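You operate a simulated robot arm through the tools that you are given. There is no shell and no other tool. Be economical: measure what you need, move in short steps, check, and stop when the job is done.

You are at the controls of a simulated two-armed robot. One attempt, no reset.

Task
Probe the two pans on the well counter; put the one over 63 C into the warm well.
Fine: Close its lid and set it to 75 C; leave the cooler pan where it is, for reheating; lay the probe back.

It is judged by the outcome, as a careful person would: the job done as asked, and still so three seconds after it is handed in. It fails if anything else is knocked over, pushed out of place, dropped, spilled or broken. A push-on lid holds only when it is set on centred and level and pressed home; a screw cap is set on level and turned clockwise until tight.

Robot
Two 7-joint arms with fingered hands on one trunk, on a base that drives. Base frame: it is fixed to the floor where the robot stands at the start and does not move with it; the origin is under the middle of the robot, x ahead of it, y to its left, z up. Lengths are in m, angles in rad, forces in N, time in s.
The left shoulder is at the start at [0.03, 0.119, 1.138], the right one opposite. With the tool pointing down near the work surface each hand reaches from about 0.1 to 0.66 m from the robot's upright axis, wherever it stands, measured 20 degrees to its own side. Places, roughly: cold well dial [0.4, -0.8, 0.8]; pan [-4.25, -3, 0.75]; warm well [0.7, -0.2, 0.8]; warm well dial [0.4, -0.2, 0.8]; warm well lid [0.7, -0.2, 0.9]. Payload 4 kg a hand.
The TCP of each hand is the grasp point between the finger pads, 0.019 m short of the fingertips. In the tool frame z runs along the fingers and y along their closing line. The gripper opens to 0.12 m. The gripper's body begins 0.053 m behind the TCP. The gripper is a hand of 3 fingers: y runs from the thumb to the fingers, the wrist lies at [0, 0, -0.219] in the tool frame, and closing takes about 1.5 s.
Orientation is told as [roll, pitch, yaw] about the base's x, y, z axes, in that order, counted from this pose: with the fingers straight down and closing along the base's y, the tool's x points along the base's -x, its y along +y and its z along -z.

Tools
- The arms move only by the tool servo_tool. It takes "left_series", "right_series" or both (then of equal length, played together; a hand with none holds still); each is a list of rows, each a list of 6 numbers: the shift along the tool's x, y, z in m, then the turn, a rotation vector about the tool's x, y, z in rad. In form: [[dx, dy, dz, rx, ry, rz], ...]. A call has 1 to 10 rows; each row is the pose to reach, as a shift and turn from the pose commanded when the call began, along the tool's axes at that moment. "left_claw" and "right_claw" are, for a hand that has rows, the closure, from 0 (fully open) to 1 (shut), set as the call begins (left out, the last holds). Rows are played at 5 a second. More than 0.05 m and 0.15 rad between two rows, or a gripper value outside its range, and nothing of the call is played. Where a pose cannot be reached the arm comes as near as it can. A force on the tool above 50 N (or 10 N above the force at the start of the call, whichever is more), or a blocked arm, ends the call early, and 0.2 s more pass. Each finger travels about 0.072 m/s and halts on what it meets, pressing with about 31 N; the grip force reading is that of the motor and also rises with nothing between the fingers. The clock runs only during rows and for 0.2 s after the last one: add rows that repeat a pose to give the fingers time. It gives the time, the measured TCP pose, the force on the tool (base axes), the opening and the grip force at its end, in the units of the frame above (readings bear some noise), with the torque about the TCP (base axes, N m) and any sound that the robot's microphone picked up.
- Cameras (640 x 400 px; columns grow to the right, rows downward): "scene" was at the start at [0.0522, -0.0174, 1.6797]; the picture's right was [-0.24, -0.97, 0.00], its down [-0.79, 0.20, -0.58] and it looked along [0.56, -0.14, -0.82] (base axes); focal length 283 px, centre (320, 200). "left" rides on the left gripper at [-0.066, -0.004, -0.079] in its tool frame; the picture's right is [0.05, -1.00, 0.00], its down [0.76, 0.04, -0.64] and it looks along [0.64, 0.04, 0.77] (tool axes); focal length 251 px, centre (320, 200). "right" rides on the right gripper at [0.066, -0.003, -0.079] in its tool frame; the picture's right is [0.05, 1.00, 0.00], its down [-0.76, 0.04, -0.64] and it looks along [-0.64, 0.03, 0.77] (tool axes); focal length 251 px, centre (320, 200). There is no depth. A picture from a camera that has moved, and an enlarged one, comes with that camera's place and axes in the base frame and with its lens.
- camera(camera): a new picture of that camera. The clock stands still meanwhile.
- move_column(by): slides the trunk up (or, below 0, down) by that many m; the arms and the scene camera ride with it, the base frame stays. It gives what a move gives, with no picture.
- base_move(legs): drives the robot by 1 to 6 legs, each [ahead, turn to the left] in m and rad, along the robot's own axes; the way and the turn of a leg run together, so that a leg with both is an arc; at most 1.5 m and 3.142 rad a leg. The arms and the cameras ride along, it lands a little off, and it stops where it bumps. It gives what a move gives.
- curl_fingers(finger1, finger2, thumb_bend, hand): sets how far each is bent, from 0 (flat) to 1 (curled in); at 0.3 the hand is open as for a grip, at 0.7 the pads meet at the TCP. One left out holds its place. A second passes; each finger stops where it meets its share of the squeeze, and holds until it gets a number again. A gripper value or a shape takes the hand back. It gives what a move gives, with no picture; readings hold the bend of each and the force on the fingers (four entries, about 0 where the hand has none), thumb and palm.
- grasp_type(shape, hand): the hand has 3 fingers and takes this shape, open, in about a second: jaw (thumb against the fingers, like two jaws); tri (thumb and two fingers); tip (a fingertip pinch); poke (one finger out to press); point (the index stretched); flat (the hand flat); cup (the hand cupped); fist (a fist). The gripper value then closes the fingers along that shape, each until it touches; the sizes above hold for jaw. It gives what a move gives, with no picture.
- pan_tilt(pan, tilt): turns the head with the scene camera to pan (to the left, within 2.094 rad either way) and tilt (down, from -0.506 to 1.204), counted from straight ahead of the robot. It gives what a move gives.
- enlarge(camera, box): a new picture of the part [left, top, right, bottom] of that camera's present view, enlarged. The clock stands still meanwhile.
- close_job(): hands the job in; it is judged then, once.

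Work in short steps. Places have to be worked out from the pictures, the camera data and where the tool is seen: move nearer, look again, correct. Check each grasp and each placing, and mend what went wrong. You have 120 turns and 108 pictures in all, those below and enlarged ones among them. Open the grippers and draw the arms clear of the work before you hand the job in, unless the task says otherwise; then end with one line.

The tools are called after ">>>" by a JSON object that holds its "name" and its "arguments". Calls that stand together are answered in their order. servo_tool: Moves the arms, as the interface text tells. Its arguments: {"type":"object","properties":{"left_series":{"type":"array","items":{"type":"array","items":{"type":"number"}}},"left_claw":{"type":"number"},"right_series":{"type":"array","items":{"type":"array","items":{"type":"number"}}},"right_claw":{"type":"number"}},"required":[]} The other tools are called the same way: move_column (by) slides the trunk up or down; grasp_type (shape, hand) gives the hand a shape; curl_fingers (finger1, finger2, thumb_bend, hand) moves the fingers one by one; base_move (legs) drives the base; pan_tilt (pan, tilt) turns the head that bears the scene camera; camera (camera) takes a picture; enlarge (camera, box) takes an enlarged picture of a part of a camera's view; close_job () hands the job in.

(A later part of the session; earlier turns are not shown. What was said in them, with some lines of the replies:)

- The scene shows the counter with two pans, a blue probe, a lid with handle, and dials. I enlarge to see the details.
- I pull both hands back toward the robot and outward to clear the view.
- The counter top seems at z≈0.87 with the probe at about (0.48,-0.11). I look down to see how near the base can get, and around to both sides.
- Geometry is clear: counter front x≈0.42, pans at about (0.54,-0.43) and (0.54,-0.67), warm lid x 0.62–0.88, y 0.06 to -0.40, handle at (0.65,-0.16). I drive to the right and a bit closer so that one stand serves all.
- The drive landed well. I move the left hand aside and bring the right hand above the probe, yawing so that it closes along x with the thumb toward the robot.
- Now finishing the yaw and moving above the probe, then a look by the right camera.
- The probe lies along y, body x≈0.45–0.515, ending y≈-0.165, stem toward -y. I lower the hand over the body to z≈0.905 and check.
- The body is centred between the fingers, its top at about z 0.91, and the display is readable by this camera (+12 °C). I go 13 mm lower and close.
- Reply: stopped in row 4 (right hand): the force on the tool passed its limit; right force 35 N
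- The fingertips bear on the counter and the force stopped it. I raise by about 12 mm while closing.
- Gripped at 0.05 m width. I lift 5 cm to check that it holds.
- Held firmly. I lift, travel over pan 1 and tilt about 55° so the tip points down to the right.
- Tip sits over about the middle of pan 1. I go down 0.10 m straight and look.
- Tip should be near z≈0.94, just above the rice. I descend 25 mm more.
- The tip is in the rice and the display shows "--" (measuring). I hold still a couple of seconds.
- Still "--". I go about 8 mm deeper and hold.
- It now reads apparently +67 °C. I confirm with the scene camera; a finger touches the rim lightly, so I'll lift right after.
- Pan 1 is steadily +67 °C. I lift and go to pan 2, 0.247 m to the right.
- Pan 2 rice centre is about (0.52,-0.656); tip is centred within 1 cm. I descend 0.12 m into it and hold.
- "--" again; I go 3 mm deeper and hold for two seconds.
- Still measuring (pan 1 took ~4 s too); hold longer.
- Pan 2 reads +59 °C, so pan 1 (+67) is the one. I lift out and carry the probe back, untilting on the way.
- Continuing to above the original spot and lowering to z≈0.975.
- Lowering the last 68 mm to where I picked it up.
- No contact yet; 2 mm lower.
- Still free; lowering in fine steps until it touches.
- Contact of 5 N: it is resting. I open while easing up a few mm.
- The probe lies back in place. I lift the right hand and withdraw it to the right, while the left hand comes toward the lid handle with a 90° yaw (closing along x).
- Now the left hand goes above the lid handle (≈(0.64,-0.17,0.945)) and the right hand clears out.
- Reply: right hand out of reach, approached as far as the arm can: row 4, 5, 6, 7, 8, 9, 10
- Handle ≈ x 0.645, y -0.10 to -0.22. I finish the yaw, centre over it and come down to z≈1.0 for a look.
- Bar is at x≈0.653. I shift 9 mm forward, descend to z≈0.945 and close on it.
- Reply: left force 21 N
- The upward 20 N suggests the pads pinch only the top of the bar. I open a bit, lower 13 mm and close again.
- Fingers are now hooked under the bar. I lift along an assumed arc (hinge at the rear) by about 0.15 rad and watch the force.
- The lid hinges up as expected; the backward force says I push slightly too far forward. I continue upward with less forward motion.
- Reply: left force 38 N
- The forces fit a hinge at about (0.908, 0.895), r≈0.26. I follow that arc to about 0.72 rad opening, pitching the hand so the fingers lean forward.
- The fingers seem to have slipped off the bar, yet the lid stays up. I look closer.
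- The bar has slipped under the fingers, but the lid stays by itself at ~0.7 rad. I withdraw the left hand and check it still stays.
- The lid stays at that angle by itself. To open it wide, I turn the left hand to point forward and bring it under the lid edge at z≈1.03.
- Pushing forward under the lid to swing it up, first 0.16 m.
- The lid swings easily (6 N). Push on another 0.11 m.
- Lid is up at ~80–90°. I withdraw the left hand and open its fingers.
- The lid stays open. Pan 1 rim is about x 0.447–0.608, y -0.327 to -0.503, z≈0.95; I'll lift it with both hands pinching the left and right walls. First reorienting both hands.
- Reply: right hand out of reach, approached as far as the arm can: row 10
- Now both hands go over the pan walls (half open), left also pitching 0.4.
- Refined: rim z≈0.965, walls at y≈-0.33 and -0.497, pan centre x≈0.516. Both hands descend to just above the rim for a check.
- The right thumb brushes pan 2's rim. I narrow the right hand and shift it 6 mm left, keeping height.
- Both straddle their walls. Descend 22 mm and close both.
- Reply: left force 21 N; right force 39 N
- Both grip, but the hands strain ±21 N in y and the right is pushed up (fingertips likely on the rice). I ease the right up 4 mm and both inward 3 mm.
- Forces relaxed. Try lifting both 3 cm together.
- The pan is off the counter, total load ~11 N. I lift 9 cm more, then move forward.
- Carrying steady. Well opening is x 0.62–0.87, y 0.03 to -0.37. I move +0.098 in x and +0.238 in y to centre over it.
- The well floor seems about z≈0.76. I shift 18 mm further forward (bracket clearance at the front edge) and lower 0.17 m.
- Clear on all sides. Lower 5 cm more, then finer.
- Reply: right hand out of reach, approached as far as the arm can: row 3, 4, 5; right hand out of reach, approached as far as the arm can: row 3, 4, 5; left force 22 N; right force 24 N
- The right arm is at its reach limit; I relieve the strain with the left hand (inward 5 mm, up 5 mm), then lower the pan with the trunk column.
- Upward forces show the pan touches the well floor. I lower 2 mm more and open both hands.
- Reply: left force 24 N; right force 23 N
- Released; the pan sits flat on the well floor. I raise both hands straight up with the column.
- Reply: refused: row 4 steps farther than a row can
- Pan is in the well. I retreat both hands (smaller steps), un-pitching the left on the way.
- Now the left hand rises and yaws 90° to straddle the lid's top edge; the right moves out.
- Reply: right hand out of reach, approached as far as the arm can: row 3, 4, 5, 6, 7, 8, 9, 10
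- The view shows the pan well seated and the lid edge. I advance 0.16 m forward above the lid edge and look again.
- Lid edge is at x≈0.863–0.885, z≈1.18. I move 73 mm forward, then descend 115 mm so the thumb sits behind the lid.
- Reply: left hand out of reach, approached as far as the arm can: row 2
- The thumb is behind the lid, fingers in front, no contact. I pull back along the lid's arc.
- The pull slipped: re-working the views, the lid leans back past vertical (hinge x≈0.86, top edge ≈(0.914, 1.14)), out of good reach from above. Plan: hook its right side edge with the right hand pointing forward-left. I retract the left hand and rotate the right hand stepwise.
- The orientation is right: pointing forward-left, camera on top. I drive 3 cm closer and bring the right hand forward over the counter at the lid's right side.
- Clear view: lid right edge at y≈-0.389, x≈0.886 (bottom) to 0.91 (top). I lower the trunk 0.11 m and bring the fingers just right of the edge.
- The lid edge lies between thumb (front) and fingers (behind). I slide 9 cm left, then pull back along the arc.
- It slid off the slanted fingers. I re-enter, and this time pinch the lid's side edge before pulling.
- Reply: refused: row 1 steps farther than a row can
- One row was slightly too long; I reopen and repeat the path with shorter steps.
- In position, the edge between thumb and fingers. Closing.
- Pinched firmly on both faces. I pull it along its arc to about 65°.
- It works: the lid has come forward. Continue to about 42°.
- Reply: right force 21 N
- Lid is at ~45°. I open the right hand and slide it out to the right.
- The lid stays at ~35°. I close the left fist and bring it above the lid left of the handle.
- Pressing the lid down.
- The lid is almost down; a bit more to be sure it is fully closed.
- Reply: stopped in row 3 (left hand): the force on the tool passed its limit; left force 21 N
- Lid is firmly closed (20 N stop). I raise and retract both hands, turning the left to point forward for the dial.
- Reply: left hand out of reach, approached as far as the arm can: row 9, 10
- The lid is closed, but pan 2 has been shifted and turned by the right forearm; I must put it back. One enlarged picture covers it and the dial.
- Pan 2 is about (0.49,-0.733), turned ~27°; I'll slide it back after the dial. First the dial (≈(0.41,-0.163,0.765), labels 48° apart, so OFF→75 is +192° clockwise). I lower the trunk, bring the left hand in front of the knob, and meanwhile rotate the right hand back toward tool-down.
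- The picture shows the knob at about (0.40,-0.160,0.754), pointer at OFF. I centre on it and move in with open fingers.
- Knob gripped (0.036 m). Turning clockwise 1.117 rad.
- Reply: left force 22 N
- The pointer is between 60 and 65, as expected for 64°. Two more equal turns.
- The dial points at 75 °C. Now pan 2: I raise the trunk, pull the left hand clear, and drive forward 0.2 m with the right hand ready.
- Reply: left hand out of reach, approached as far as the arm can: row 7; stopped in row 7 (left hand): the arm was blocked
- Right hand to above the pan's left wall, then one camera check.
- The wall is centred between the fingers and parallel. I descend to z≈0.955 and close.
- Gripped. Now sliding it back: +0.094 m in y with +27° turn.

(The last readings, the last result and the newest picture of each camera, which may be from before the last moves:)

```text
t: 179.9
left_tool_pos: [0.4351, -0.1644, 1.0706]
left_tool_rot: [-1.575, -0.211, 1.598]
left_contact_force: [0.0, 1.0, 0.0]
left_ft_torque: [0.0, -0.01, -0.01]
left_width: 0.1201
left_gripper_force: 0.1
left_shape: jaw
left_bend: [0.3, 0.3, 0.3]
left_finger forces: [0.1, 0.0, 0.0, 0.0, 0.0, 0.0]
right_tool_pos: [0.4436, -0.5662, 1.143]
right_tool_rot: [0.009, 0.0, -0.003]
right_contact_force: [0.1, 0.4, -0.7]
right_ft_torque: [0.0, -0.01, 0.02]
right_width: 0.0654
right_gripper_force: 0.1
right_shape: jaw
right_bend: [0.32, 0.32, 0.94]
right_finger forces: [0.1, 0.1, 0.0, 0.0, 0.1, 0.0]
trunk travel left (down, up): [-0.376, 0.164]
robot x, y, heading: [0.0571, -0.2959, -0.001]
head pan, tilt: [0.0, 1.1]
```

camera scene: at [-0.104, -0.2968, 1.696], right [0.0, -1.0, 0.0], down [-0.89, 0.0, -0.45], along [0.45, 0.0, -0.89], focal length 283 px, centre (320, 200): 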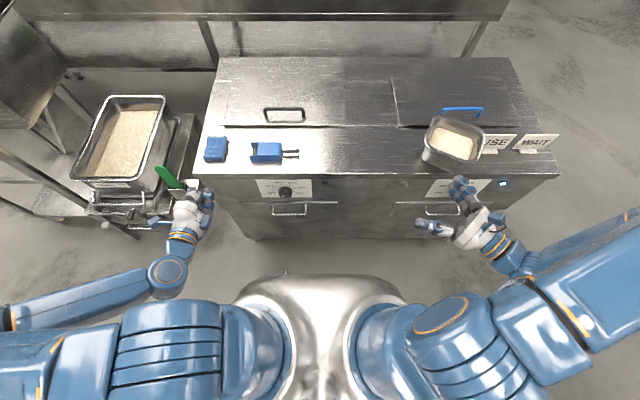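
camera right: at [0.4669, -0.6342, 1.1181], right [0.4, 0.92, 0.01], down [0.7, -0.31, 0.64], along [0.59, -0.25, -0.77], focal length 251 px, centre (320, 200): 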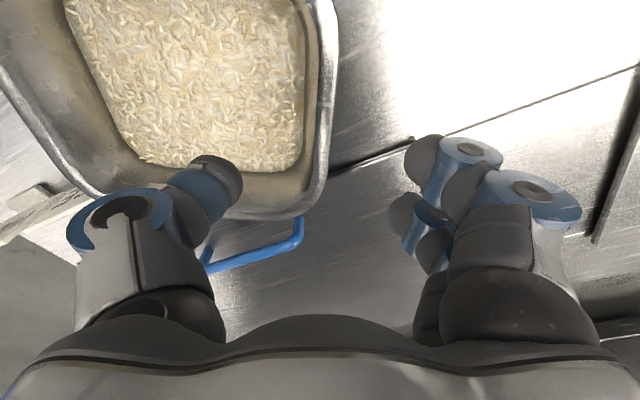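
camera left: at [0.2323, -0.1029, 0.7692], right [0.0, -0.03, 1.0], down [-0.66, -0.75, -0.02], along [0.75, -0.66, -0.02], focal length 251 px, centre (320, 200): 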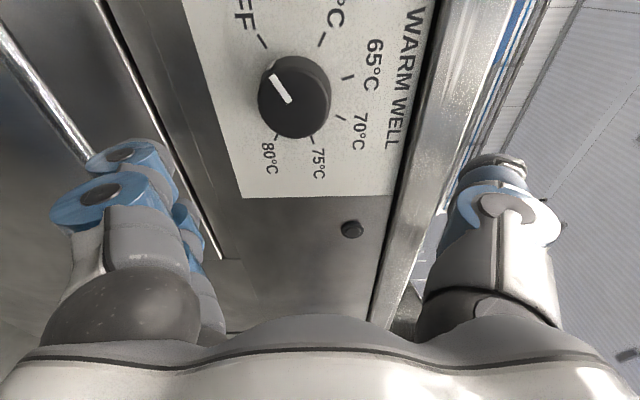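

Released. I back the robot off by 0.3 m (hands ride clear), open the right hand, and take the last picture.

>>> {"name": "base_move", "arguments": {"legs": [[-0.3, 0]]}}

>>> {"name": "servo_tool", "arguments": {"right_series": [[0, -0.03, 0, 0, 0, 0], [0, -0.06, 0, 0, 0, 0], [0, -0.09, 0, 0, 0, 0], [0, -0.09, 0, 0, 0, 0]], "right_claw": 0}}

>>> {"name": "enlarge", "arguments": {"camera": "scene", "box": [200, 20, 540, 230]}}

```text
t: 182.0
left_tool_pos: [0.1366, -0.1655, 1.0696]
left_tool_rot: [-1.575, -0.211, 1.599]
left_contact_force: [-0.7, -0.4, 0.7]
left_ft_torque: [-0.01, 0.01, -0.01]
left_width: 0.12
left_gripper_force: 0.1
left_shape: jaw
left_bend: [0.3, 0.3, 0.3]
left_finger forces: [0.0, 0.0, 0.1, 0.1, 0.1, 0.0]
right_tool_pos: [0.1468, -0.5666, 1.1426]
right_tool_rot: [0.008, -0.002, 0.001]
right_contact_force: [0.3, -0.8, 0.3]
right_ft_torque: [0.01, 0.0, -0.01]
right_width: 0.0655
right_gripper_force: 0.2
right_shape: jaw
right_bend: [0.32, 0.32, 0.94]
right_finger forces: [0.0, 0.0, 0.0, 0.1, 0.0, 0.1]
trunk travel left (down, up): [-0.376, 0.164]
robot x, y, heading: [-0.2421, -0.2983, 0.006]
head pan, tilt: [0.0, 1.1]
```

```text
t: 183.0
left_tool_pos: [0.1366, -0.1652, 1.0699]
left_tool_rot: [-1.575, -0.211, 1.601]
left_contact_force: [1.2, 0.0, 0.1]
left_ft_torque: [-0.03, -0.01, -0.02]
left_width: 0.1199
left_gripper_force: 0.1
left_shape: jaw
left_bend: [0.3, 0.3, 0.3]
left_finger forces: [0.1, 0.1, 0.1, 0.0, 0.0, 0.0]
right_tool_pos: [0.1482, -0.6567, 1.1431]
right_tool_rot: [0.008, -0.001, 0.0]
right_contact_force: [0.8, 0.5, 0.6]
right_ft_torque: [-0.02, -0.02, 0.0]
right_width: 0.1198
right_gripper_force: 0.0
right_shape: jaw
right_bend: [0.3, 0.3, 0.3]
right_finger forces: [0.0, 0.0, 0.1, 0.0, 0.0, 0.0]
trunk travel left (down, up): [-0.376, 0.164]
robot x, y, heading: [-0.2481, -0.297, 0.004]
head pan, tilt: [0.0, 1.1]
```

```text
1.88 times, centred on (370, 125) of scene
camera zoom: at [-0.1994, -0.296, 1.696], right [0.0, -1.0, 0.0], down [-0.89, 0.0, -0.45], along [0.45, 0.0, -0.89], focal length 533 px, centre (226, 341)
```

zoom: 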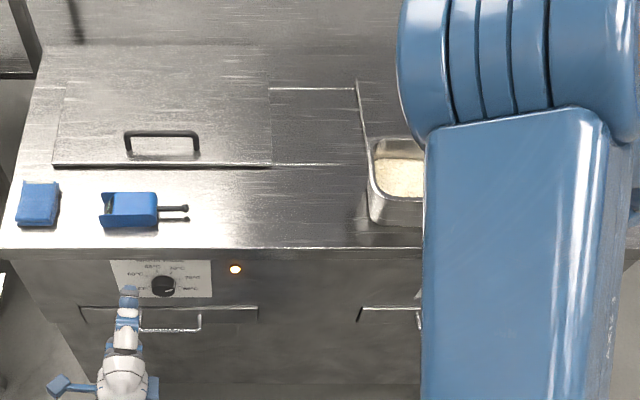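

The last picture shows the lid closed, the heating light on and the probe in its place. The visible left part of pan 2 is square again and at its old position (left rim y≈-0.554). Both hands are open and clear, so I hand it in.

>>> {"name": "close_job", "arguments": {}}

```text
The job is handed in.
```

The pans read +67 °C and +59 °C. The 67 °C pan is in the warm well with the lid closed and the dial at 75 °C. The probe is back in place. My right arm knocked the 59 °C pan about 9 cm out of place, so I slid it back to within about a centimetre by my estimate; the arm hid its right side in the last picture.
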